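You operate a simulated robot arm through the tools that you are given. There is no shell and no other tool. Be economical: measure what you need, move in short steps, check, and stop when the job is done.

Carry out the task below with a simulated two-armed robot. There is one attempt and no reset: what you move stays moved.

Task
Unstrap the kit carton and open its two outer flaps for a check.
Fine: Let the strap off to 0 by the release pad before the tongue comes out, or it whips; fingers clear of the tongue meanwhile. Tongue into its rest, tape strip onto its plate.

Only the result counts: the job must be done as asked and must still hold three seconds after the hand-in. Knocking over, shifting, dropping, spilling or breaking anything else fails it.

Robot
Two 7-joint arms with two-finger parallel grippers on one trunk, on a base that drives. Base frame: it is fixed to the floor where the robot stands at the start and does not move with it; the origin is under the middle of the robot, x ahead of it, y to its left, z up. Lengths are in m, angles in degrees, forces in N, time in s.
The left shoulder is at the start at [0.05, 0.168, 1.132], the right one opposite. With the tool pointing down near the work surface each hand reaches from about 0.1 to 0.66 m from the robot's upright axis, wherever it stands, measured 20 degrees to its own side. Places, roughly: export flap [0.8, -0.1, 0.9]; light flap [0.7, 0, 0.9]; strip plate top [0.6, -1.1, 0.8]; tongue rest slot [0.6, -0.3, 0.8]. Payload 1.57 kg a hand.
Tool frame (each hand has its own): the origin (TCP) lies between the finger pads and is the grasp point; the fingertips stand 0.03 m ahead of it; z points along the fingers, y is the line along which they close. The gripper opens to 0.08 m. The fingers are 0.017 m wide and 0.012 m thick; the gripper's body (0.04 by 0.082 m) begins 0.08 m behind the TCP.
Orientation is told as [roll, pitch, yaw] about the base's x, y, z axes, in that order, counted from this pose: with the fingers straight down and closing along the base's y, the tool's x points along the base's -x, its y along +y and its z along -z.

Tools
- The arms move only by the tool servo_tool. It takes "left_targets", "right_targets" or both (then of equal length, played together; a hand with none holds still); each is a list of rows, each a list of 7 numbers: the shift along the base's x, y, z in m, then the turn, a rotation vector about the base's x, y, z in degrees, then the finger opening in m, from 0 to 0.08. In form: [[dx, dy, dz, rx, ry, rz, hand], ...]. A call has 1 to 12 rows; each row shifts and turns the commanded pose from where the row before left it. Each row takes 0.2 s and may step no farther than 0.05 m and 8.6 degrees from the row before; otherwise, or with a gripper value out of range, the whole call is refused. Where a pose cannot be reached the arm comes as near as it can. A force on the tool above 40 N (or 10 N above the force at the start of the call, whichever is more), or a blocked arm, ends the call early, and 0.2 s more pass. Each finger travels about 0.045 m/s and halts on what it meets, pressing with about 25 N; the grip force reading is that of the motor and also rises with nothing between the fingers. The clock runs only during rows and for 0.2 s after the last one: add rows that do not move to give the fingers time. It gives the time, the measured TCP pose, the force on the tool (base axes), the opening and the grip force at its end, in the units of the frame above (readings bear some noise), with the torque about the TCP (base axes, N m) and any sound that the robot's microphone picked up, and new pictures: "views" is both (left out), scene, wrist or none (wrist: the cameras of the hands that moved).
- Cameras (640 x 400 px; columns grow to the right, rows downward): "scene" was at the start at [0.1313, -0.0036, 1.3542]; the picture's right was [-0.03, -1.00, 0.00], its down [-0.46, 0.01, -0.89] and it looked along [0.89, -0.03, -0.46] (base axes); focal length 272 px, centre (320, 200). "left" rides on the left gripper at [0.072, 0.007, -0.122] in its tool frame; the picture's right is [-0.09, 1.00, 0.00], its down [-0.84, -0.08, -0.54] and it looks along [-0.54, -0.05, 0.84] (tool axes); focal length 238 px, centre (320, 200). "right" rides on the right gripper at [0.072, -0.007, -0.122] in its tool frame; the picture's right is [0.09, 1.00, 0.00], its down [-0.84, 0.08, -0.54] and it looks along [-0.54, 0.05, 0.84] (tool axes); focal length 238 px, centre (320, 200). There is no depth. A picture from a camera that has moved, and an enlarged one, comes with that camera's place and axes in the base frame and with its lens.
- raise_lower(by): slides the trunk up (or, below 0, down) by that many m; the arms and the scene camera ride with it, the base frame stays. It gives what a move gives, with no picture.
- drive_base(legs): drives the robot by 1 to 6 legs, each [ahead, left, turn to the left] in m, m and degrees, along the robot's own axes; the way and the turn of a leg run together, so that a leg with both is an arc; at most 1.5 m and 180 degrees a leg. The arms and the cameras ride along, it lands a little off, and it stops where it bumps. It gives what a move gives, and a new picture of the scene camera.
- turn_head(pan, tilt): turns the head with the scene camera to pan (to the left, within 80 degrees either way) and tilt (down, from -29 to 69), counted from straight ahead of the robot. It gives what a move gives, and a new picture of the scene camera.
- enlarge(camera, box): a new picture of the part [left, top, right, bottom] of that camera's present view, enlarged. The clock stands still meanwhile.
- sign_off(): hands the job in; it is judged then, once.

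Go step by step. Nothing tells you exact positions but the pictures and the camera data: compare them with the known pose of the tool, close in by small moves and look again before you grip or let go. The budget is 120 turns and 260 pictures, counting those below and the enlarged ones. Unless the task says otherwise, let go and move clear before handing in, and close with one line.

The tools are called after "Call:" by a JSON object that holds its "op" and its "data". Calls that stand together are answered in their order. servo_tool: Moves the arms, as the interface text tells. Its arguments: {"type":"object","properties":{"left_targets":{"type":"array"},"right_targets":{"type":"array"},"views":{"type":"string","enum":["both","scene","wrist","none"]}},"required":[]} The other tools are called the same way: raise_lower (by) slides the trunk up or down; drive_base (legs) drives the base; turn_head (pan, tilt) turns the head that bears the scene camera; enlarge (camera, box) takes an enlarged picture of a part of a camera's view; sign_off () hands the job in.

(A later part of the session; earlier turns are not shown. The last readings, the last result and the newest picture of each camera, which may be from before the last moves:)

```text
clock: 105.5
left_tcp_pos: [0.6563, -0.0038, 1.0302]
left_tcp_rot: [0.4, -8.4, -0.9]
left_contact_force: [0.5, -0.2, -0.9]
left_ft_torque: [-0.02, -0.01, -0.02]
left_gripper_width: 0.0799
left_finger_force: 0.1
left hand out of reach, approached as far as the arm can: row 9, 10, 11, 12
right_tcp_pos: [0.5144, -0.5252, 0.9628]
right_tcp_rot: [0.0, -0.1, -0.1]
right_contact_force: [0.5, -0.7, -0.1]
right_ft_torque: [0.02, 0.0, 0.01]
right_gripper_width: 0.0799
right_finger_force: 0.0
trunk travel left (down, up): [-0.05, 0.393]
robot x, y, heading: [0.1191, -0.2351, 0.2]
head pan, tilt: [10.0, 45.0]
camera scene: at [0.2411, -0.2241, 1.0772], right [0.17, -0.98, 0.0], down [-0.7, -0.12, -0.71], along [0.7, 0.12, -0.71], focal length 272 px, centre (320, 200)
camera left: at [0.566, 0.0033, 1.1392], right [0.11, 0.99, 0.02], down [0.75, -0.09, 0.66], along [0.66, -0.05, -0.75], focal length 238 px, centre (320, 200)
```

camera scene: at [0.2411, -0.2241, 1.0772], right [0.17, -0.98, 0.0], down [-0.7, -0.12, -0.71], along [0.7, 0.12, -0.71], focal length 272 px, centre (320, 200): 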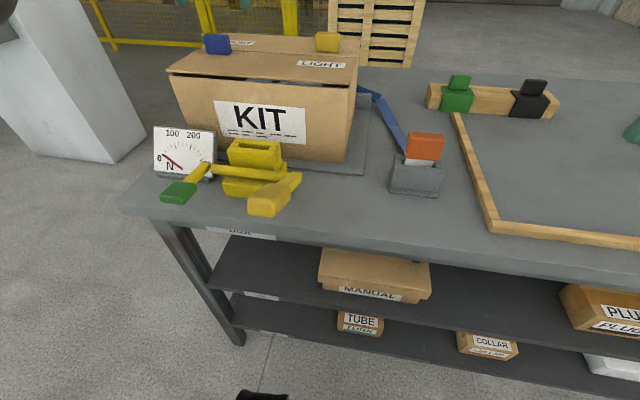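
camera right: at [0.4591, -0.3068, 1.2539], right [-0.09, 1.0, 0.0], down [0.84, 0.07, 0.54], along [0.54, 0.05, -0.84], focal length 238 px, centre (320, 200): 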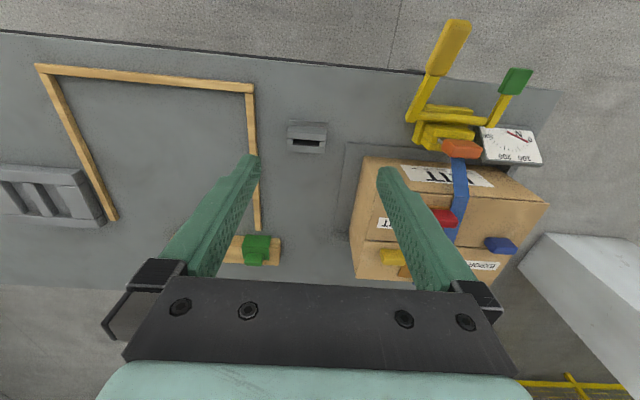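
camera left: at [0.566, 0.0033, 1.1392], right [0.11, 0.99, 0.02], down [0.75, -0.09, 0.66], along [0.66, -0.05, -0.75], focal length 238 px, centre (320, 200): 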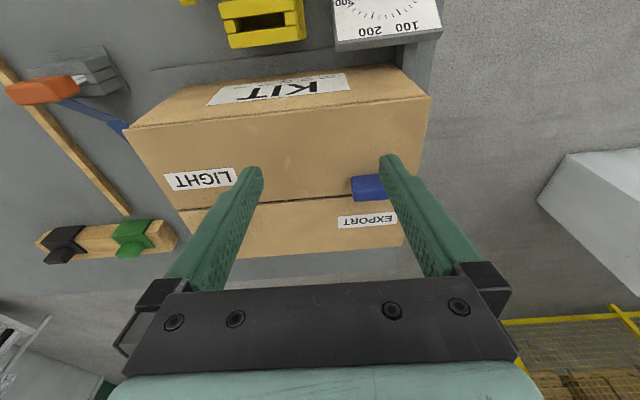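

The low trunk limits the tool-down reach, so I try a compromise: trunk up 8 cm, base ahead 10 cm, and a grip starting at pitch about +10.

Call:
{"op": "raise_lower", "data": {"by": 0.08}}

Call:
{"op": "drive_base", "data": {"legs": [[0.09, 0, 0]]}}

Call:
{"op": "servo_tool", "data": {"left_targets": [[0, 0.02, 0, 0, 6, 0, 0.08], [0, 0.035, -0.02, 0, 8, 0, 0.08], [0, 0, -0.03, 0, 6, 0, 0.08], [0, 0, -0.03, 0, 0, 0, 0.08], [0, 0, 0, 0, 0, 0, 0.08]]}}

```text
clock: 106.7
left_tcp_pos: [0.6573, -0.0024, 1.1093]
left_tcp_rot: [0.3, -8.5, -0.8]
left_contact_force: [-0.4, 0.0, 0.2]
left_ft_torque: [0.06, 0.02, -0.01]
left_gripper_width: 0.0802
left_finger_force: 0.0
right_tcp_pos: [0.5148, -0.525, 1.0419]
right_tcp_rot: [0.0, 0.1, -0.2]
right_contact_force: [-0.8, 0.7, 0.1]
right_ft_torque: [-0.01, 0.0, -0.02]
right_gripper_width: 0.0803
right_finger_force: 0.1
trunk travel left (down, up): [-0.13, 0.313]
robot x, y, heading: [0.1207, -0.2386, 0.3]
head pan, tilt: [10.0, 45.0]
```

```text
clock: 107.8
left_tcp_pos: [0.7463, -0.0018, 1.1103]
left_tcp_rot: [0.4, -8.4, -0.8]
left_contact_force: [-0.1, -0.1, 0.2]
left_ft_torque: [-0.01, 0.01, 0.02]
left_gripper_width: 0.0798
left_finger_force: 0.0
right_tcp_pos: [0.6063, -0.5245, 1.0421]
right_tcp_rot: [0.0, 0.0, -0.1]
right_contact_force: [-1.0, 0.0, 0.3]
right_ft_torque: [0.0, 0.02, -0.02]
right_gripper_width: 0.0799
right_finger_force: 0.1
trunk travel left (down, up): [-0.13, 0.313]
robot x, y, heading: [0.2107, -0.238, -0.0]
head pan, tilt: [10.0, 45.0]
camera scene: at [0.3316, -0.2239, 1.1571], right [0.17, -0.98, 0.0], down [-0.7, -0.12, -0.71], along [0.7, 0.12, -0.71], focal length 272 px, centre (320, 200)
```

scene: 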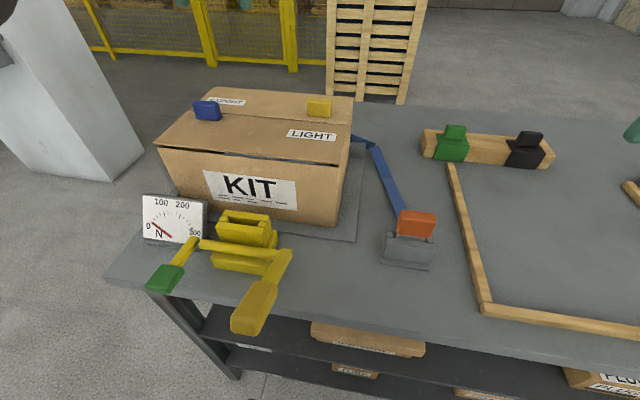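

```text
clock: 109.0
left_tcp_pos: [0.7095, 0.0435, 0.9956]
left_tcp_rot: [0.1, 11.6, -0.8]
left_contact_force: [0.5, 0.5, 0.4]
left_ft_torque: [0.02, 0.0, 0.0]
left_gripper_width: 0.0801
left_finger_force: 0.1
left hand out of reach, approached as far as the arm can: row 1, 2, 3
right_tcp_pos: [0.6047, -0.5251, 1.0425]
right_tcp_rot: [0.0, -0.1, 0.0]
right_contact_force: [1.2, -0.1, 0.3]
right_ft_torque: [-0.03, 0.03, 0.0]
right_gripper_width: 0.0801
right_finger_force: 0.1
trunk travel left (down, up): [-0.13, 0.313]
robot x, y, heading: [0.2146, -0.2354, -0.0]
head pan, tilt: [10.0, 45.0]
camera scene: at [0.3312, -0.2239, 1.1572], right [0.17, -0.98, 0.0], down [-0.7, -0.12, -0.71], along [0.7, 0.12, -0.71], focal length 272 px, centre (320, 200)
camera left: at [0.6631, 0.051, 1.1272], right [0.1, 0.99, -0.02], down [0.93, -0.09, 0.36], along [0.36, -0.05, -0.93], focal length 238 px, centre (320, 200)
```

scene: 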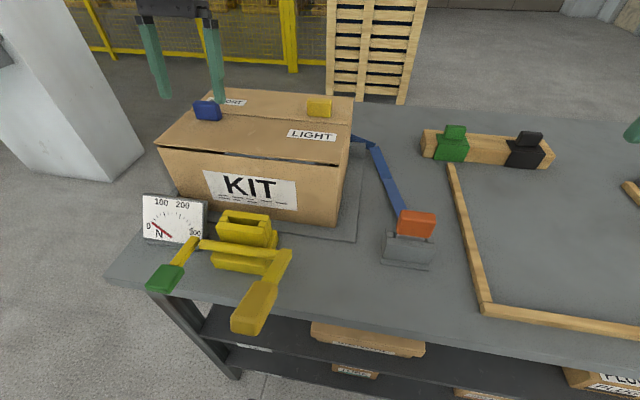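
left: 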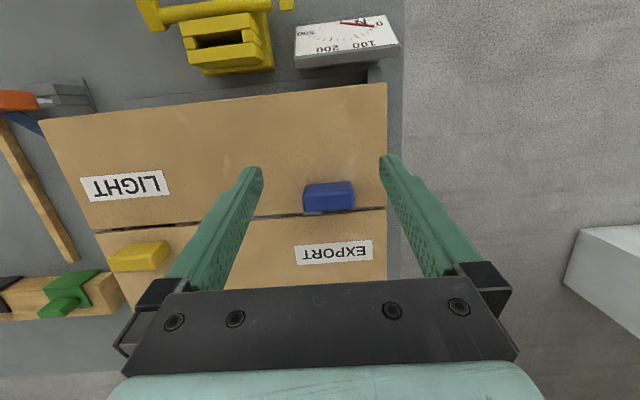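

Good. Now lower onto the handle keeping pitch about +10.

Call:
{"op": "servo_tool", "data": {"left_targets": [[0.005, 0.006, -0.02, 0, 0, 0, 0.08], [0.012, 0, -0.01, 0, -1.5, 0.8, 0.08], [0.01, 0, -0.006, 0, 0, 0, 0.08], [0, 0, 0, 0, 0, 0, 0.08]]}}

Call:
{"op": "enlarge", "data": {"camera": "scene", "box": [150, 60, 270, 160]}}

Call:
{"op": "enlarge", "data": {"camera": "left", "box": [220, 120, 420, 260]}}

```text
clock: 110.0
left_tcp_pos: [0.7377, 0.0499, 0.9586]
left_tcp_rot: [0.2, 10.1, 0.0]
left_contact_force: [-0.1, -0.1, 0.1]
left_ft_torque: [-0.01, -0.01, 0.0]
left_gripper_width: 0.08
left_finger_force: 0.0
right_tcp_pos: [0.6051, -0.5252, 1.0418]
right_tcp_rot: [-0.1, -0.1, -0.1]
right_contact_force: [0.5, -0.2, 0.2]
right_ft_torque: [-0.04, 0.02, 0.02]
right_gripper_width: 0.0799
right_finger_force: 0.0
trunk travel left (down, up): [-0.13, 0.313]
robot x, y, heading: [0.2113, -0.2371, 0.4]
head pan, tilt: [10.0, 45.0]
camera scene: at [0.3312, -0.2239, 1.1572], right [0.17, -0.98, 0.0], down [-0.7, -0.12, -0.71], along [0.7, 0.12, -0.71], focal length 272 px, centre (320, 200)
camera left: at [0.6876, 0.0562, 1.0899], right [0.09, 1.0, -0.01], down [0.92, -0.08, 0.39], along [0.38, -0.05, -0.92], focal length 238 px, centre (320, 200)
```

scene: 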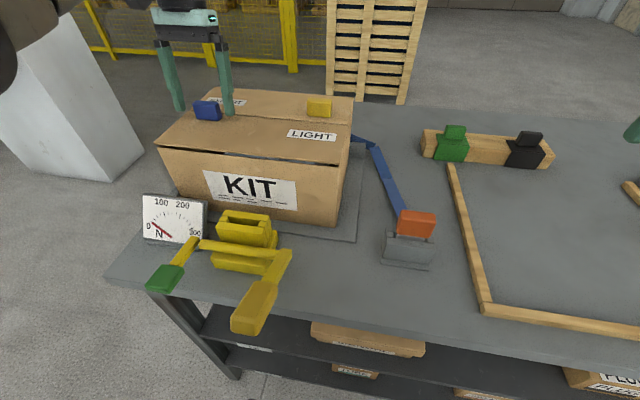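
left: 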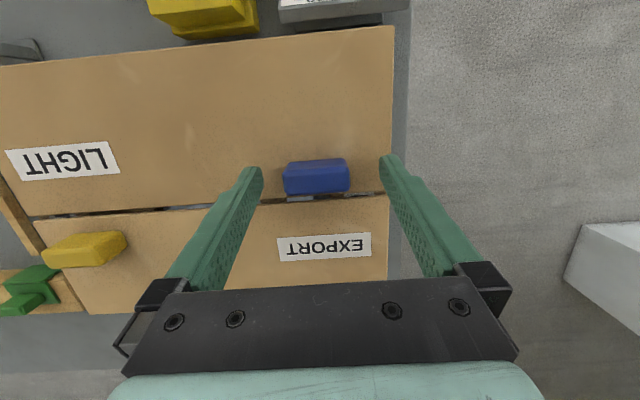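

```text
4.00 times, centred on (210, 110) of scene
camera zoom: at [0.3312, -0.2239, 1.1572], right [0.17, -0.98, 0.0], down [-0.7, -0.12, -0.71], along [0.7, 0.12, -0.71], focal length 1089 px, centre (760, 560)
```

zoom: 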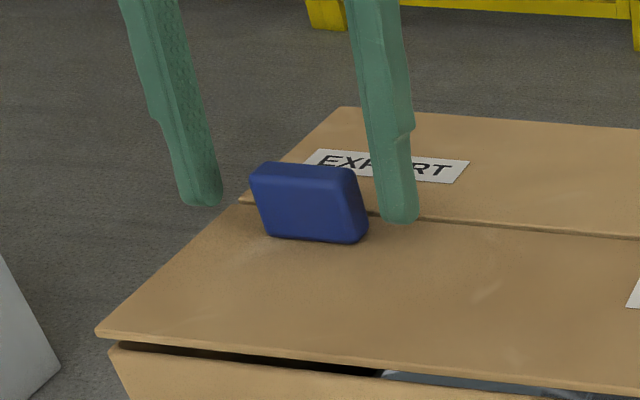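

```text
2.86 times, centred on (320, 190) of left
camera zoom: at [0.6876, 0.0562, 1.0899], right [0.09, 1.0, -0.01], down [0.92, -0.08, 0.39], along [0.38, -0.05, -0.92], focal length 681 px, centre (320, 229)
```

zoom: 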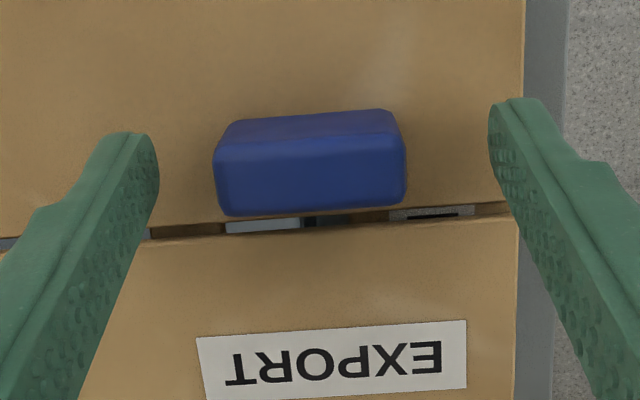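

Aligned; small correction, then close.

Call:
{"op": "servo_tool", "data": {"left_targets": [[0.003, -0.003, -0.009, 0, 0, 0, 0.07], [0, 0, 0, 0, 0, 0, 0.05], [0, 0, 0, 0, 0, 0, 0.03], [0, 0, 0, 0, 0, 0, 0.03], [0, 0, 0, 0, 0, 0, 0.03], [0, 0, 0, 0, 0, 0, 0.03]], "views": "wrist"}}

```text
clock: 111.4
left_tcp_pos: [0.7412, 0.0483, 0.9489]
left_tcp_rot: [0.1, 10.2, 0.0]
left_contact_force: [-0.3, 2.5, 0.1]
left_ft_torque: [0.1, -0.05, 0.0]
left_gripper_width: 0.0436
left_finger_force: 25.1
right_tcp_pos: [0.6059, -0.5232, 1.042]
right_tcp_rot: [-0.1, -0.1, 0.0]
right_contact_force: [0.2, -0.8, 0.5]
right_ft_torque: [-0.03, 0.0, -0.01]
right_gripper_width: 0.0796
right_finger_force: 0.0
trunk travel left (down, up): [-0.13, 0.313]
robot x, y, heading: [0.2127, -0.2392, 0.1]
head pan, tilt: [10.0, 45.0]
camera left: at [0.6902, 0.0535, 1.0811], right [0.09, 1.0, -0.01], down [0.92, -0.08, 0.39], along [0.38, -0.05, -0.92], focal length 238 px, centre (320, 200)
```

left: 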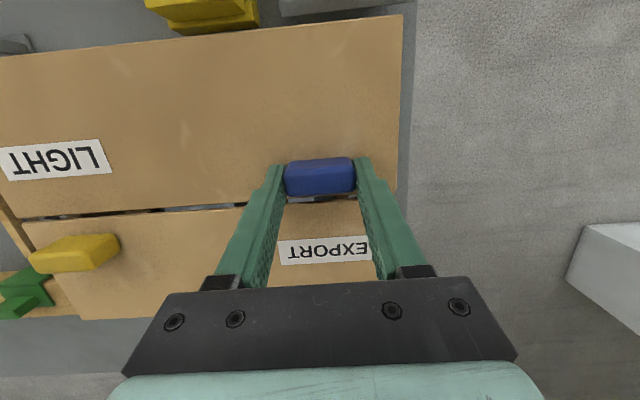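

Gripped. First 40° along the arc.

Call:
{"op": "servo_tool", "data": {"left_targets": [[-0.0062, 0, 0.0119, 0, -8, 0, 0.03], [-0.0077, 0, 0.0108, 0, -8, 0, 0.03], [-0.0092, 0, 0.0097, 0, -8, 0, 0.03], [-0.0104, 0, 0.0083, 0, -8, 0, 0.03], [-0.0114, 0, 0.0068, 0, -8, 0, 0.03], [0, 0, 0, 0, 0, 0, 0.03]], "views": "scene"}}

```text
clock: 112.8
left_tcp_pos: [0.6961, 0.047, 1.0]
left_tcp_rot: [0.1, -30.2, 0.0]
left_contact_force: [2.8, 2.9, 13.3]
left_ft_torque: [-0.13, 0.42, -0.19]
left_gripper_width: 0.0437
left_finger_force: 24.8
right_tcp_pos: [0.6027, -0.5246, 1.0426]
right_tcp_rot: [-0.2, -0.1, -0.1]
right_contact_force: [0.5, -0.2, 0.4]
right_ft_torque: [-0.02, 0.01, -0.01]
right_gripper_width: 0.0799
right_finger_force: 0.0
trunk travel left (down, up): [-0.13, 0.313]
robot x, y, heading: [0.2089, -0.2367, -0.0]
head pan, tilt: [10.0, 45.0]
camera scene: at [0.3305, -0.2242, 1.1574], right [0.17, -0.98, 0.0], down [-0.7, -0.12, -0.71], along [0.7, 0.12, -0.71], focal length 272 px, centre (320, 200)
```

scene: 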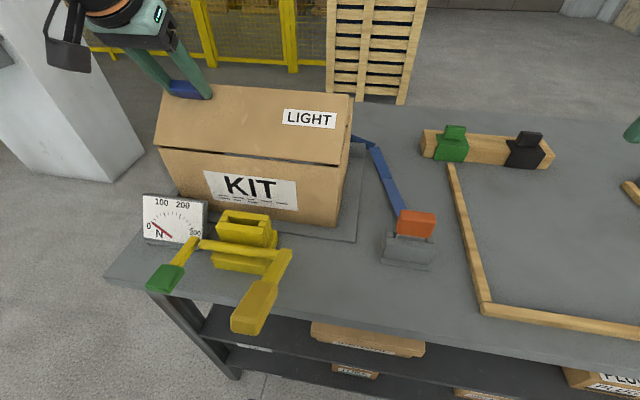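

Carton steady; a slight downward load, so I bias z up a bit and continue.

Call:
{"op": "servo_tool", "data": {"left_targets": [[-0.012, 0, 0.0066, 0, -8, 0, 0.03], [-0.0129, 0, 0.0044, 0, -8, 0, 0.03], [-0.0135, 0, 0.002, 0, -8, 0, 0.03], [0, 0, 0, 0, 0, 0, 0.03]], "views": "scene"}}

```text
clock: 113.8
left_tcp_pos: [0.6574, 0.048, 1.0089]
left_tcp_rot: [0.2, -54.1, 0.0]
left_contact_force: [1.0, 1.1, 5.1]
left_ft_torque: [-0.2, -0.05, -0.26]
left_gripper_width: 0.0438
left_finger_force: 24.9
right_tcp_pos: [0.6052, -0.5246, 1.0416]
right_tcp_rot: [0.1, -0.1, -0.1]
right_contact_force: [0.2, -0.3, -0.1]
right_ft_torque: [0.01, -0.01, 0.0]
right_gripper_width: 0.08
right_finger_force: 0.0
trunk travel left (down, up): [-0.13, 0.313]
robot x, y, heading: [0.2134, -0.2349, 0.2]
head pan, tilt: [10.0, 45.0]
camera scene: at [0.3309, -0.224, 1.1572], right [0.17, -0.98, 0.0], down [-0.7, -0.12, -0.71], along [0.7, 0.12, -0.71], focal length 272 px, centre (320, 200)
```

scene: 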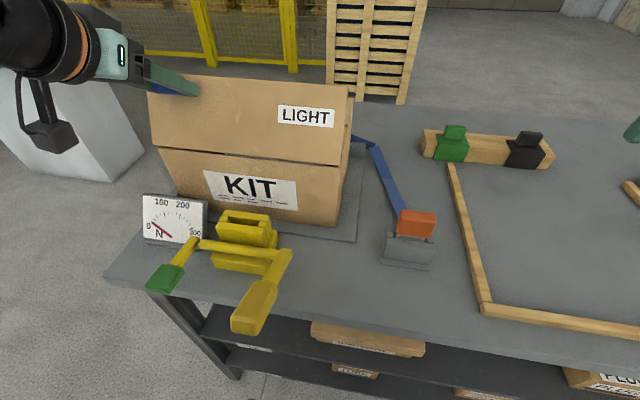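

θ ≈ 64° with low forces. Continue three more steps.

Call:
{"op": "servo_tool", "data": {"left_targets": [[-0.0134, 0, 0.0002, 0, -8, 0, 0.03], [-0.0132, 0, -0.0018, 0, -8, 0, 0.03], [-0.0127, 0, -0.0036, 0, -8, 0, 0.03], [0, 0, 0, 0, 0, 0, 0.03]]}}

```text
clock: 114.8
left_tcp_pos: [0.647, 0.0561, 1.0236]
left_tcp_rot: [0.2, -77.8, -0.3]
left_contact_force: [-7.0, -6.7, -0.2]
left_ft_torque: [-0.49, 0.63, -0.97]
left_gripper_width: 0.0437
left_finger_force: 24.7
left hand out of reach, approached as far as the arm can: row 3
right_tcp_pos: [0.6042, -0.5255, 1.0415]
right_tcp_rot: [0.2, -0.1, -0.1]
right_contact_force: [-0.6, 0.7, 0.2]
right_ft_torque: [0.01, 0.0, -0.02]
right_gripper_width: 0.0799
right_finger_force: 0.0
trunk travel left (down, up): [-0.13, 0.313]
robot x, y, heading: [0.2143, -0.239, 0.0]
head pan, tilt: [10.0, 45.0]
camera scene: at [0.3305, -0.2247, 1.1572], right [0.17, -0.98, 0.0], down [-0.7, -0.12, -0.71], along [0.7, 0.12, -0.71], focal length 272 px, centre (320, 200)
camera left: at [0.5113, 0.0625, 0.9769], right [0.02, 1.0, 0.09], down [-0.35, -0.08, 0.93], along [0.93, -0.05, 0.35], focal length 238 px, centre (320, 200)
```

scene: 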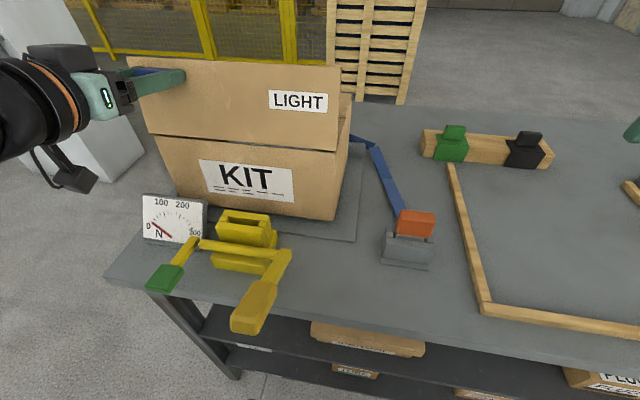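
left: 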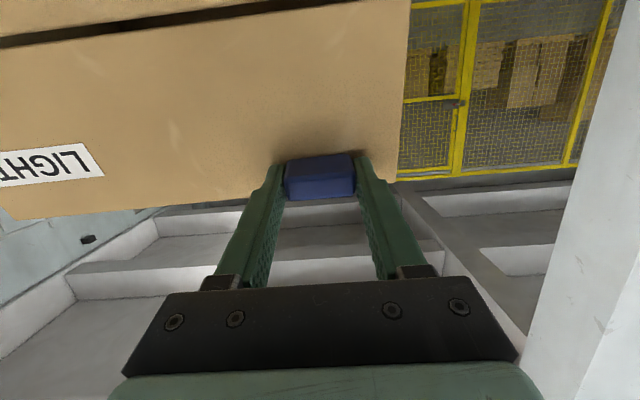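

The flap is near 88° but the arm stopped about 2 cm too high and 3 cm too far forward. I correct with the trunk (down 2 cm) and base (back 2.5 cm), which keep the arm posture.

Call:
{"op": "raise_lower", "data": {"by": -0.018}}

Call:
{"op": "drive_base", "data": {"legs": [[-0.026, -0.007, 0]]}}

```text
clock: 115.5
left_tcp_pos: [0.646, 0.0561, 1.0046]
left_tcp_rot: [0.5, -78.0, -0.6]
left_contact_force: [-6.2, -11.0, 4.0]
left_ft_torque: [-0.56, 0.53, -0.75]
left_gripper_width: 0.0438
left_finger_force: 25.5
right_tcp_pos: [0.6031, -0.5259, 1.0231]
right_tcp_rot: [0.2, 0.0, -0.1]
right_contact_force: [-0.1, 0.3, -0.2]
right_ft_torque: [-0.01, 0.03, -0.01]
right_gripper_width: 0.0801
right_finger_force: 0.0
trunk travel left (down, up): [-0.112, 0.331]
robot x, y, heading: [0.2056, -0.2395, -0.0]
head pan, tilt: [10.0, 45.0]
```

```text
clock: 116.3
left_tcp_pos: [0.6198, 0.0528, 1.005]
left_tcp_rot: [0.2, -77.8, 0.2]
left_contact_force: [-3.4, 1.3, 2.0]
left_ft_torque: [0.14, 0.43, -0.04]
left_gripper_width: 0.0437
left_finger_force: 25.0
right_tcp_pos: [0.5772, -0.5316, 1.0248]
right_tcp_rot: [0.0, -0.1, -0.2]
right_contact_force: [-0.5, -0.1, 0.0]
right_ft_torque: [-0.02, 0.01, 0.02]
right_gripper_width: 0.0799
right_finger_force: 0.0
trunk travel left (down, up): [-0.112, 0.331]
robot x, y, heading: [0.1855, -0.2425, -0.1]
head pan, tilt: [10.0, 45.0]
camera scene: at [0.3048, -0.2309, 1.1392], right [0.17, -0.98, 0.0], down [-0.7, -0.12, -0.71], along [0.7, 0.12, -0.71], focal length 272 px, centre (320, 200)
```

scene: 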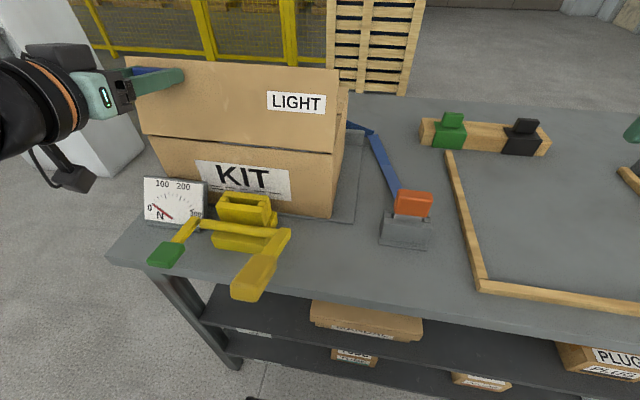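

Works well. Now try a small arm step beyond vertical.

Call:
{"op": "servo_tool", "data": {"left_targets": [[-0.0061, -0.003, -0.0028, 0, -4, 0, 0.03], [-0.006, 0, -0.003, 0, -4, 0, 0.03], [0, 0, 0, 0, 0, 0, 0.03]], "views": "scene"}}

```text
clock: 117.1
left_tcp_pos: [0.6342, 0.0561, 1.0107]
left_tcp_rot: [0.1, -85.8, -0.2]
left_contact_force: [-6.3, -9.3, -2.0]
left_ft_torque: [-0.71, 0.55, -0.5]
left_gripper_width: 0.0438
left_finger_force: 25.2
left hand out of reach, approached as far as the arm can: row 1, 2
right_tcp_pos: [0.5777, -0.5326, 1.0232]
right_tcp_rot: [0.1, -0.1, -0.2]
right_contact_force: [0.2, 0.3, -0.2]
right_ft_torque: [0.0, 0.01, -0.02]
right_gripper_width: 0.0801
right_finger_force: 0.1
trunk travel left (down, up): [-0.112, 0.331]
robot x, y, heading: [0.1889, -0.2428, 0.1]
head pan, tilt: [10.0, 45.0]
camera scene: at [0.3048, -0.2317, 1.1392], right [0.17, -0.98, 0.0], down [-0.7, -0.12, -0.71], along [0.7, 0.12, -0.71], focal length 272 px, centre (320, 200)
```

scene: 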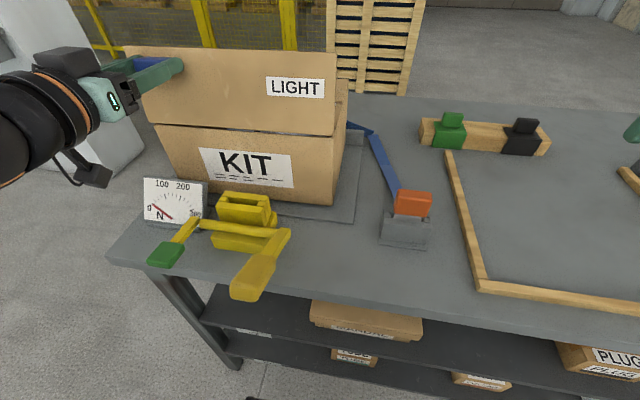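

The arm gives the rotation but not the position, so again I correct with trunk and base.

Call:
{"op": "raise_lower", "data": {"by": -0.015}}

Call:
{"op": "drive_base", "data": {"legs": [[-0.028, -0.008, 0]]}}

```text
clock: 117.7
left_tcp_pos: [0.6331, 0.0555, 1.0026]
left_tcp_rot: [5.4, -86.9, -5.3]
left_contact_force: [-1.1, -13.5, 24.7]
left_ft_torque: [-0.65, -0.34, -0.38]
left_gripper_width: 0.044
left_finger_force: 25.4
right_tcp_pos: [0.5764, -0.5339, 1.0098]
right_tcp_rot: [0.2, -0.2, -0.1]
right_contact_force: [-0.1, -0.1, 0.6]
right_ft_torque: [0.01, 0.0, 0.03]
right_gripper_width: 0.08
right_finger_force: 0.1
trunk travel left (down, up): [-0.097, 0.346]
robot x, y, heading: [0.1851, -0.2414, -0.1]
head pan, tilt: [10.0, 45.0]
```

```text
clock: 118.5
left_tcp_pos: [0.6069, 0.0517, 0.9943]
left_tcp_rot: [0.0, -85.4, 0.5]
left_contact_force: [2.8, -0.3, 2.6]
left_ft_torque: [0.08, -0.25, -0.27]
left_gripper_width: 0.0435
left_finger_force: 25.2
right_tcp_pos: [0.5514, -0.5392, 1.0096]
right_tcp_rot: [0.0, -0.2, -0.2]
right_contact_force: [0.0, 0.2, 0.5]
right_ft_torque: [-0.01, 0.01, 0.01]
right_gripper_width: 0.08
right_finger_force: 0.0
trunk travel left (down, up): [-0.097, 0.346]
robot x, y, heading: [0.155, -0.253, -0.0]
head pan, tilt: [10.0, 45.0]
camera scene: at [0.2775, -0.2389, 1.124], right [0.17, -0.98, 0.0], down [-0.7, -0.12, -0.71], along [0.7, 0.12, -0.71], focal length 272 px, centre (320, 200)
```

scene: 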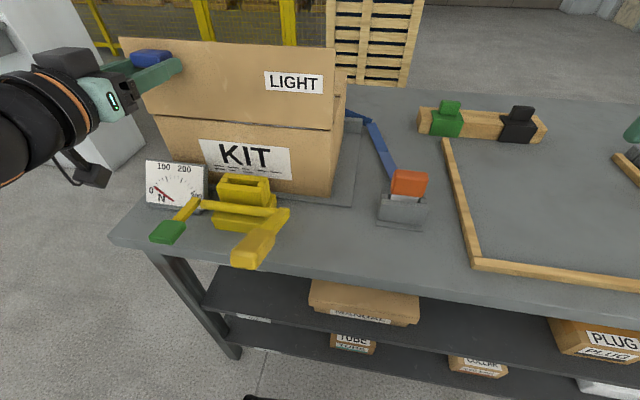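

θ ≈ 96°. Try a few more degrees with the arm.

Call:
{"op": "servo_tool", "data": {"left_targets": [[-0.0055, 0, -0.0042, 0, -4, 0, 0.03], [-0.0052, 0, -0.0045, 0, -4, 0, 0.03], [0, 0, 0, 0, 0, 0, 0.03]], "views": "scene"}}

```text
clock: 119.3
left_tcp_pos: [0.6114, 0.0576, 0.9946]
left_tcp_rot: [128.3, -89.5, -127.9]
left_contact_force: [-3.4, -7.9, -3.4]
left_ft_torque: [-0.47, 0.35, -0.9]
left_gripper_width: 0.0438
left_finger_force: 25.1
left hand out of reach, approached as far as the arm can: row 1, 2
right_tcp_pos: [0.5513, -0.5403, 1.0086]
right_tcp_rot: [0.1, -0.2, -0.1]
right_contact_force: [0.4, -0.1, -0.3]
right_ft_torque: [-0.04, 0.0, 0.03]
right_gripper_width: 0.0802
right_finger_force: 0.1
trunk travel left (down, up): [-0.097, 0.346]
robot x, y, heading: [0.159, -0.2476, -0.1]
head pan, tilt: [10.0, 45.0]
camera scene: at [0.2774, -0.2393, 1.1241], right [0.17, -0.98, 0.0], down [-0.7, -0.12, -0.71], along [0.7, 0.12, -0.71], focal length 272 px, centre (320, 200)
```

scene: 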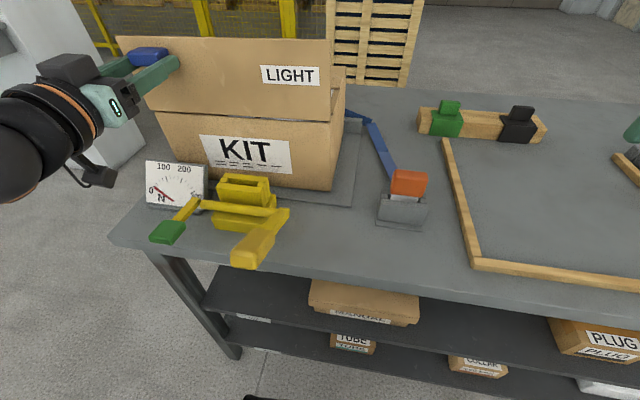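

θ ≈ 100°. Base correction, then I release.

Call:
{"op": "drive_base", "data": {"legs": [[-0.012, -0.008, 0]]}}

Call:
{"op": "servo_tool", "data": {"left_targets": [[0, 0, 0, 0, 0, 0, 0.05], [0, 0, 0, 0, 0, 0, 0.06], [0, 0, 0, 0, 0, 0, 0.07], [0, 0, 0, 0, 0, 0, 0.08], [0, 0, 0, 0, 0, 0, 0.08]]}}

```text
clock: 120.1
left_tcp_pos: [0.599, 0.0512, 0.9951]
left_tcp_rot: [136.2, -89.5, -135.4]
left_contact_force: [-3.1, -0.5, -1.3]
left_ft_torque: [-0.07, 0.36, -0.54]
left_gripper_width: 0.0431
left_finger_force: 24.9
right_tcp_pos: [0.5385, -0.5469, 1.0092]
right_tcp_rot: [0.0, -0.1, -0.1]
right_contact_force: [-1.0, -0.2, 0.3]
right_ft_torque: [0.0, -0.01, 0.0]
right_gripper_width: 0.0801
right_finger_force: 0.1
trunk travel left (down, up): [-0.097, 0.346]
robot x, y, heading: [0.1455, -0.2628, 0.1]
head pan, tilt: [10.0, 45.0]
camera scene: at [0.2652, -0.2466, 1.1242], right [0.17, -0.98, 0.0], down [-0.7, -0.12, -0.71], along [0.7, 0.12, -0.71], focal length 272 px, centre (320, 200)
```

scene: 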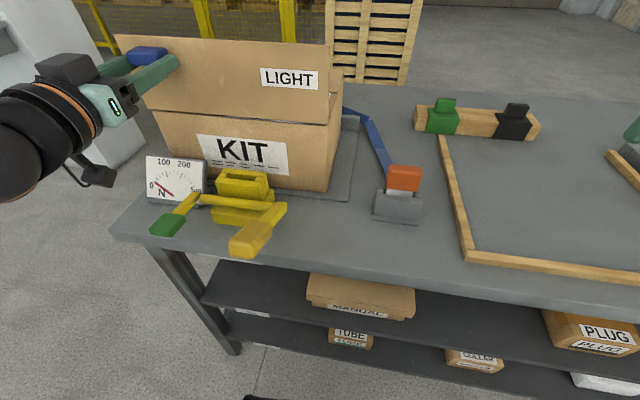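

```text
clock: 121.3
left_tcp_pos: [0.5991, 0.0512, 0.9952]
left_tcp_rot: [136.2, -89.5, -135.5]
left_contact_force: [-0.1, -0.5, 0.8]
left_ft_torque: [0.01, -0.02, 0.0]
left_gripper_width: 0.0799
left_finger_force: 0.1
right_tcp_pos: [0.5389, -0.5469, 1.0101]
right_tcp_rot: [-0.1, -0.1, -0.1]
right_contact_force: [-0.5, 0.3, 0.2]
right_ft_torque: [-0.01, 0.02, 0.01]
right_gripper_width: 0.0799
right_finger_force: 0.1
trunk travel left (down, up): [-0.097, 0.346]
robot x, y, heading: [0.1473, -0.2616, 0.2]
head pan, tilt: [10.0, 45.0]
camera scene: at [0.2654, -0.2465, 1.1242], right [0.17, -0.98, 0.0], down [-0.7, -0.12, -0.71], along [0.7, 0.12, -0.71], focal length 272 px, centre (320, 200)
camera left: at [0.4768, 0.0565, 0.9213], right [-0.02, 1.0, 0.1], down [-0.55, -0.09, 0.83], along [0.84, -0.04, 0.54], focal length 238 px, centre (320, 200)
```

scene: 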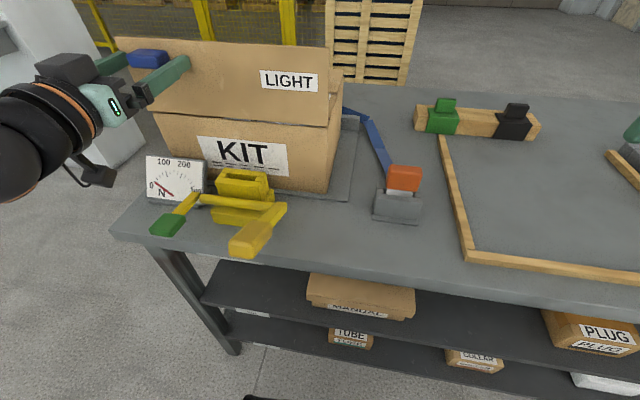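
left: 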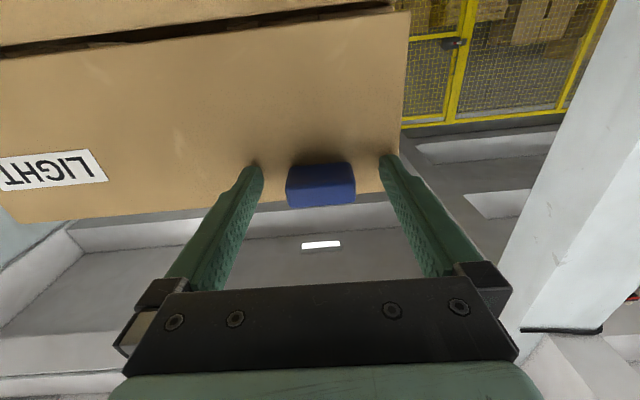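

The flap stays up, perhaps leaning on the fingertips. I withdraw slowly toward the robot.

Call:
{"op": "servo_tool", "data": {"left_targets": [[-0.01, 0, 0, 0, 0, 0, 0.08], [-0.01, 0, 0, 0, 0, 0, 0.08], [-0.015, 0, 0, 0, 4, 0, 0.08], [0, 0, 0, 0, 0, 0, 0.08]]}}

```text
clock: 122.3
left_tcp_pos: [0.5845, 0.0602, 1.0029]
left_tcp_rot: [6.6, -86.3, -5.8]
left_contact_force: [0.8, -1.0, 0.5]
left_ft_torque: [0.01, -0.01, 0.02]
left_gripper_width: 0.0801
left_finger_force: 0.0
left hand out of reach, approached as far as the arm can: row 1, 2, 3
right_tcp_pos: [0.5375, -0.5463, 1.0101]
right_tcp_rot: [0.0, 0.0, -0.2]
right_contact_force: [0.0, -0.3, -0.3]
right_ft_torque: [0.0, -0.01, 0.0]
right_gripper_width: 0.0801
right_finger_force: 0.0
trunk travel left (down, up): [-0.097, 0.346]
robot x, y, heading: [0.1451, -0.2568, 0.1]
head pan, tilt: [10.0, 45.0]
camera scene: at [0.2654, -0.2465, 1.1242], right [0.17, -0.98, 0.0], down [-0.7, -0.12, -0.71], along [0.7, 0.12, -0.71], focal length 272 px, centre (320, 200)
camera left: at [0.4578, 0.0658, 0.9385], right [-0.01, 0.99, 0.1], down [-0.49, -0.09, 0.87], along [0.87, -0.04, 0.48], focal length 238 px, centre (320, 200)
```

scene: 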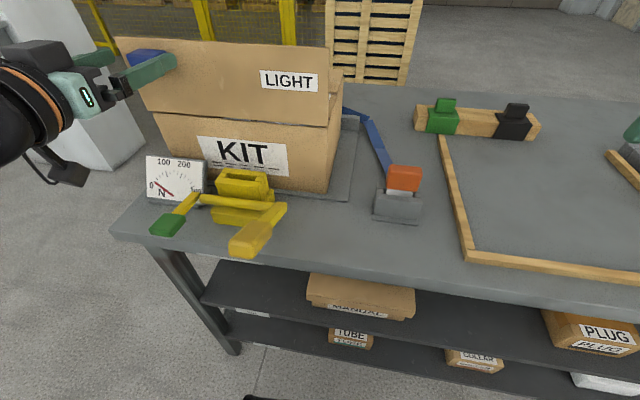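
left: 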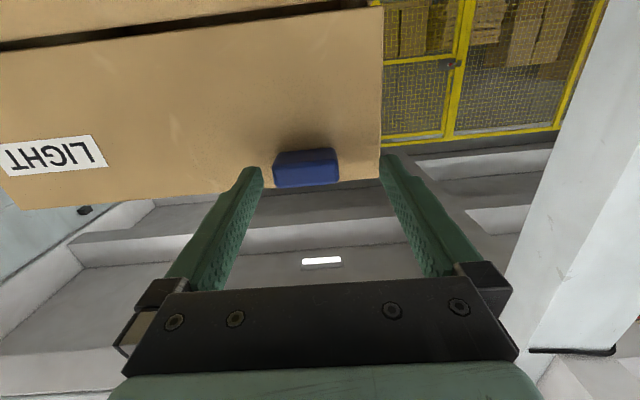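

The flap stands by itself past vertical. I back the base away to clear the hand.

Call:
{"op": "drive_base", "data": {"legs": [[-0.13, 0, 0]]}}

Call:
{"op": "servo_tool", "data": {"left_targets": [[-0.01, 0, 0.04, 0, 8, 0, 0.08], [0, 0, 0.04, 0, 8, 0, 0.08], [0, 0, 0.04, 0, 8, 0, 0.08], [0, 0, 0.04, 0, 8, 0, 0.08], [0, 0, 0.03, 0, 8, 0, 0.08], [0, 0, 0.03, 0, 8, 0, 0.08]], "views": "none"}}

Call:
{"op": "raise_lower", "data": {"by": 0.203}}

Call:
{"op": "turn_head", "data": {"pan": 10, "tilt": 35}}

```text
clock: 123.6
left_tcp_pos: [0.4569, 0.0606, 1.0031]
left_tcp_rot: [6.0, -86.2, -5.4]
left_contact_force: [0.0, -0.3, 0.5]
left_ft_torque: [0.0, -0.01, 0.01]
left_gripper_width: 0.0801
left_finger_force: 0.1
right_tcp_pos: [0.4099, -0.5464, 1.0081]
right_tcp_rot: [0.0, -0.2, 0.0]
right_contact_force: [-0.1, 0.4, -0.7]
right_ft_torque: [-0.03, 0.01, 0.0]
right_gripper_width: 0.0798
right_finger_force: 0.1
trunk travel left (down, up): [-0.097, 0.346]
robot x, y, heading: [0.0181, -0.2609, 0.0]
head pan, tilt: [10.0, 45.0]
camera scene: at [0.1363, -0.2466, 1.1242], right [0.17, -0.98, 0.0], down [-0.7, -0.12, -0.71], along [0.7, 0.12, -0.71], focal length 272 px, centre (320, 200)
```

scene: 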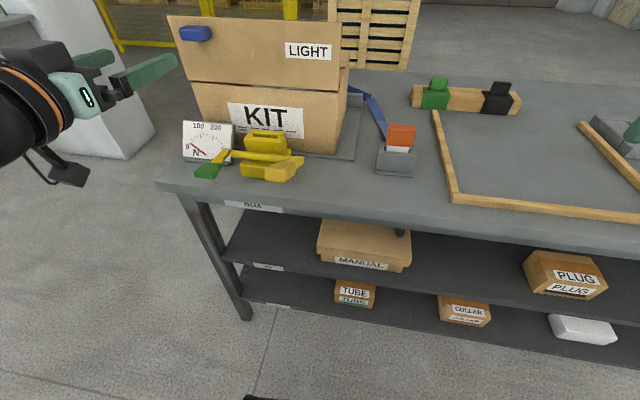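

```text
clock: 125.0
left_tcp_pos: [0.4443, 0.0593, 1.2239]
left_tcp_rot: [1.2, -38.2, -0.7]
left_contact_force: [-0.2, -0.5, -0.6]
left_ft_torque: [-0.02, 0.0, -0.03]
left_gripper_width: 0.0801
left_finger_force: 0.1
right_tcp_pos: [0.411, -0.548, 1.0085]
right_tcp_rot: [0.0, -0.1, -0.1]
right_contact_force: [1.2, 0.1, -0.7]
right_ft_torque: [-0.03, 0.03, 0.03]
right_gripper_width: 0.0799
right_finger_force: 0.1
trunk travel left (down, up): [-0.097, 0.346]
robot x, y, heading: [0.0167, -0.2598, -0.1]
head pan, tilt: [10.0, 45.0]
```

```text
clock: 127.2
left_tcp_pos: [0.4477, 0.0601, 1.4283]
left_tcp_rot: [1.0, -38.3, -0.5]
left_contact_force: [0.2, 0.0, -0.9]
left_ft_torque: [0.02, -0.02, -0.01]
left_gripper_width: 0.0801
left_finger_force: 0.1
right_tcp_pos: [0.4103, -0.5474, 1.212]
right_tcp_rot: [0.0, 0.0, -0.1]
right_contact_force: [0.2, 0.4, 0.0]
right_ft_torque: [-0.02, -0.01, 0.02]
right_gripper_width: 0.0801
right_finger_force: 0.2
trunk travel left (down, up): [-0.3, 0.143]
robot x, y, heading: [0.0158, -0.2593, -0.2]
head pan, tilt: [10.0, 45.0]
```

```text
clock: 127.9
left_tcp_pos: [0.4461, 0.0604, 1.4263]
left_tcp_rot: [1.0, -38.2, -0.5]
left_contact_force: [-0.1, 0.3, 0.5]
left_ft_torque: [0.02, 0.02, 0.03]
left_gripper_width: 0.0801
left_finger_force: 0.1
right_tcp_pos: [0.4104, -0.5473, 1.212]
right_tcp_rot: [-0.1, -0.1, -0.1]
right_contact_force: [0.0, 0.5, -0.6]
right_ft_torque: [-0.01, 0.0, 0.0]
right_gripper_width: 0.08
right_finger_force: 0.0
trunk travel left (down, up): [-0.3, 0.143]
robot x, y, heading: [0.0208, -0.2603, -0.3]
head pan, tilt: [10.0, 35.0]
camera scene: at [0.143, -0.2455, 1.3419], right [0.17, -0.98, 0.0], down [-0.57, -0.1, -0.82], along [0.81, 0.14, -0.57], focal length 272 px, centre (320, 200)
```

scene: 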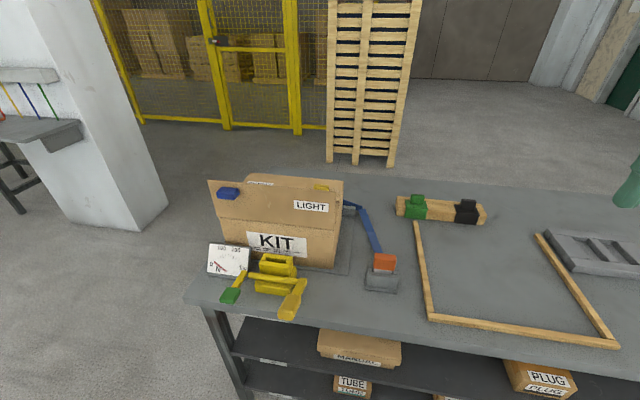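

The light flap stays open. Next is the export flap: I move back in with the hand high and look inside the box.

Call:
{"op": "drive_base", "data": {"legs": [[0.19, 0, 0]]}}

Call:
{"op": "servo_tool", "data": {"left_targets": [[0.0, -0.03, -0.03, 0, 4, 0, 0.0], [0.0, -0.03, -0.03, 0, 4, 0, 0.0], [0.02, -0.02, -0.03, 0, 0, 0, 0.0], [0.02, -0.02, -0.04, 0, 0, 0, 0.0], [0.02, 0, -0.04, 0, 0, 0, 0.0], [0, 0, -0.04, 0, 0, 0, 0.0], [0, 0, 0, 0, 0, 0, 0.0]]}}

Call:
{"op": "enlarge", "data": {"camera": "scene", "box": [160, 140, 360, 290]}}

```text
clock: 129.4
left_tcp_pos: [0.6384, 0.0585, 1.4271]
left_tcp_rot: [1.0, -38.3, -0.5]
left_contact_force: [0.7, -0.1, -0.7]
left_ft_torque: [0.02, 0.02, -0.02]
left_gripper_width: 0.0801
left_finger_force: 0.0
right_tcp_pos: [0.6004, -0.5482, 1.2117]
right_tcp_rot: [0.0, -0.1, -0.1]
right_contact_force: [0.4, -0.6, 0.2]
right_ft_torque: [0.02, 0.04, 0.02]
right_gripper_width: 0.08
right_finger_force: 0.1
trunk travel left (down, up): [-0.3, 0.143]
robot x, y, heading: [0.2052, -0.2587, -0.0]
head pan, tilt: [10.0, 35.0]
camera scene: at [0.3335, -0.2457, 1.3419], right [0.17, -0.98, 0.0], down [-0.57, -0.1, -0.82], along [0.81, 0.14, -0.57], focal length 272 px, centre (320, 200)
```

scene: 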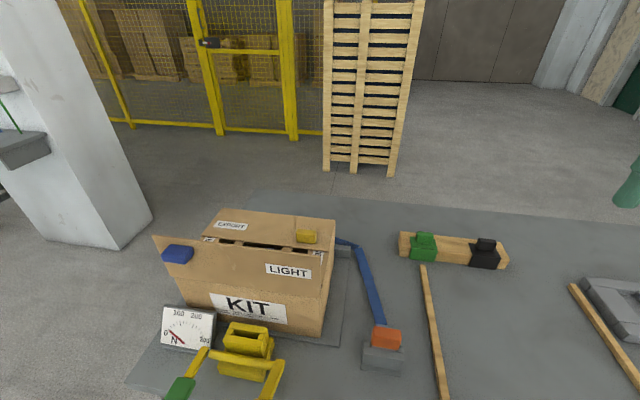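

```text
clock: 131.0
left_tcp_pos: [0.6966, -0.0402, 1.2171]
left_tcp_rot: [0.9, -30.3, -0.4]
left_contact_force: [-0.5, -0.2, -0.4]
left_ft_torque: [-0.01, 0.0, 0.01]
left_gripper_width: 0.0001
left_finger_force: 21.1
right_tcp_pos: [0.5986, -0.5468, 1.2124]
right_tcp_rot: [0.0, -0.1, -0.2]
right_contact_force: [-0.6, -0.4, -0.7]
right_ft_torque: [0.02, -0.02, -0.02]
right_gripper_width: 0.0799
right_finger_force: 0.0
trunk travel left (down, up): [-0.3, 0.143]
robot x, y, heading: [0.2058, -0.2583, 0.2]
head pan, tilt: [10.0, 35.0]
camera scene: at [0.3327, -0.2458, 1.342], right [0.17, -0.98, 0.0], down [-0.56, -0.1, -0.82], along [0.81, 0.14, -0.57], focal length 272 px, centre (320, 200)
camera left: at [0.5722, -0.035, 1.2858], right [0.08, 0.99, 0.06], down [0.45, -0.09, 0.89], along [0.89, -0.04, -0.45], focal length 238 px, centre (320, 200)
```

scene: 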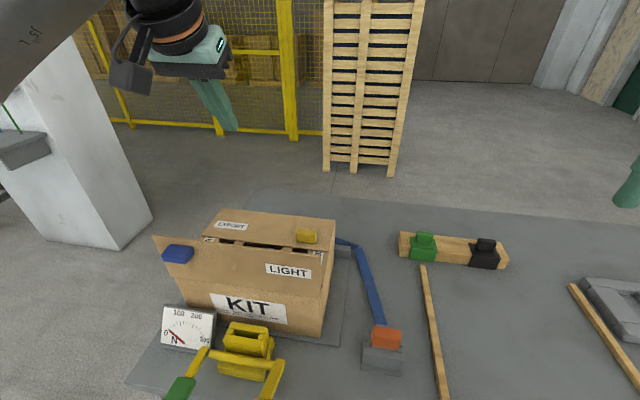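
left: 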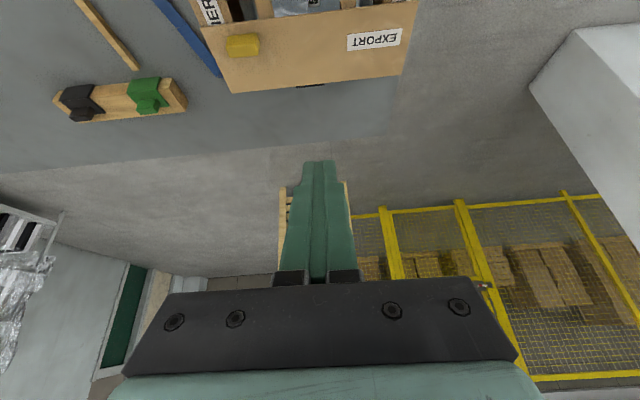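

```text
2.67 times, centred on (260, 215) of scene
camera zoom: at [0.3327, -0.2458, 1.342], right [0.17, -0.98, 0.0], down [-0.56, -0.1, -0.82], along [0.81, 0.14, -0.57], focal length 726 px, centre (480, 160)
```

zoom: 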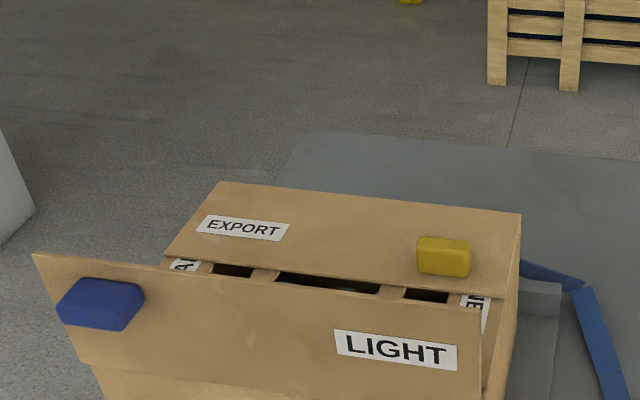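

Dividers and contents are visible. I tilt the hand to look straight down into the box.

Call:
{"op": "servo_tool", "data": {"left_targets": [[-0.01, 0, 0, 0, 8, 0, 0.0], [-0.02, 0, 0, 0, 8, 0, 0.0], [-0.02, 0, 0, 0, 8, 0, 0.0], [-0.02, 0, 0, 0, 6, 0, 0.0], [0, 0, 0, 0, 0, 0, 0.0]], "views": "wrist"}}

Call:
{"op": "enlarge", "data": {"camera": "left", "box": [140, 20, 480, 230]}}

```text
clock: 132.2
left_tcp_pos: [0.6256, -0.0397, 1.2173]
left_tcp_rot: [0.7, -0.2, -0.4]
left_contact_force: [-0.3, 0.2, 0.0]
left_ft_torque: [-0.01, 0.0, -0.03]
left_gripper_width: 0.0001
left_finger_force: 21.7
right_tcp_pos: [0.6004, -0.5473, 1.2126]
right_tcp_rot: [0.0, 0.0, -0.3]
right_contact_force: [0.5, 0.4, -0.9]
right_ft_torque: [0.02, -0.03, 0.0]
right_gripper_width: 0.0799
right_finger_force: 0.1
trunk travel left (down, up): [-0.3, 0.143]
robot x, y, heading: [0.2038, -0.2618, -0.1]
head pan, tilt: [10.0, 35.0]
camera left: at [0.5533, -0.035, 1.3379], right [0.1, 0.99, 0.01], down [0.83, -0.09, 0.54], along [0.54, -0.04, -0.84], focal length 238 px, centre (320, 200)
```

left: 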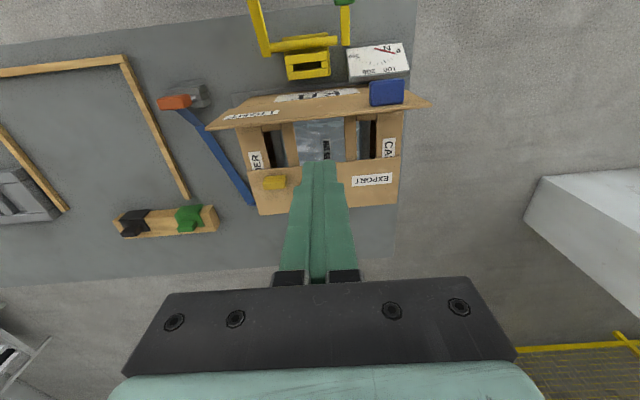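

```text
1.88 times, centred on (310, 125) of left
camera zoom: at [0.5533, -0.035, 1.3379], right [0.1, 0.99, 0.01], down [0.83, -0.09, 0.54], along [0.54, -0.04, -0.84], focal length 449 px, centre (339, 341)
```

zoom: 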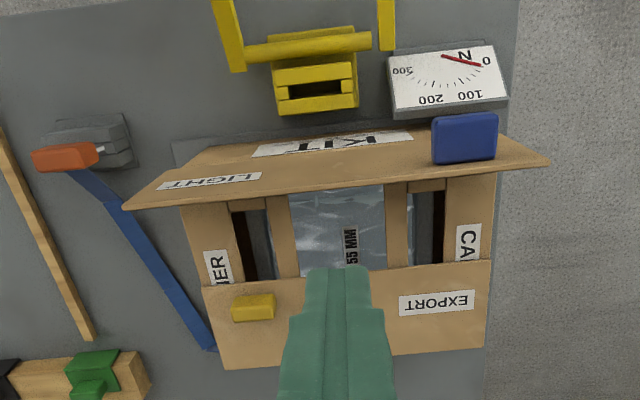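

Before continuing I verify the carton's place on its mat.

Call:
{"op": "enlarge", "data": {"camera": "scene", "box": [150, 220, 370, 360]}}

```text
2.86 times, centred on (260, 290) of scene
camera zoom: at [0.3329, -0.2456, 1.3419], right [0.17, -0.98, 0.0], down [-0.57, -0.1, -0.82], along [0.81, 0.14, -0.57], focal length 778 px, centre (491, -57)
```

zoom: 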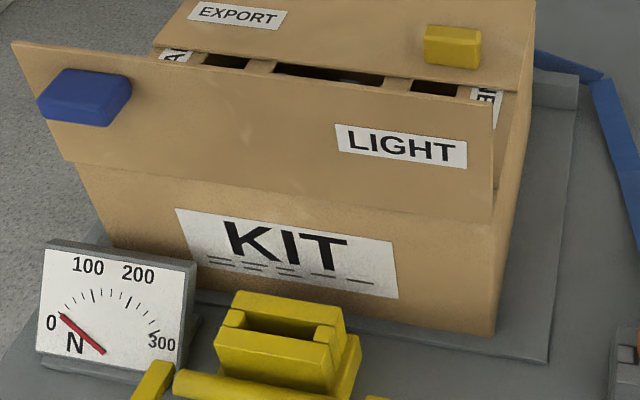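

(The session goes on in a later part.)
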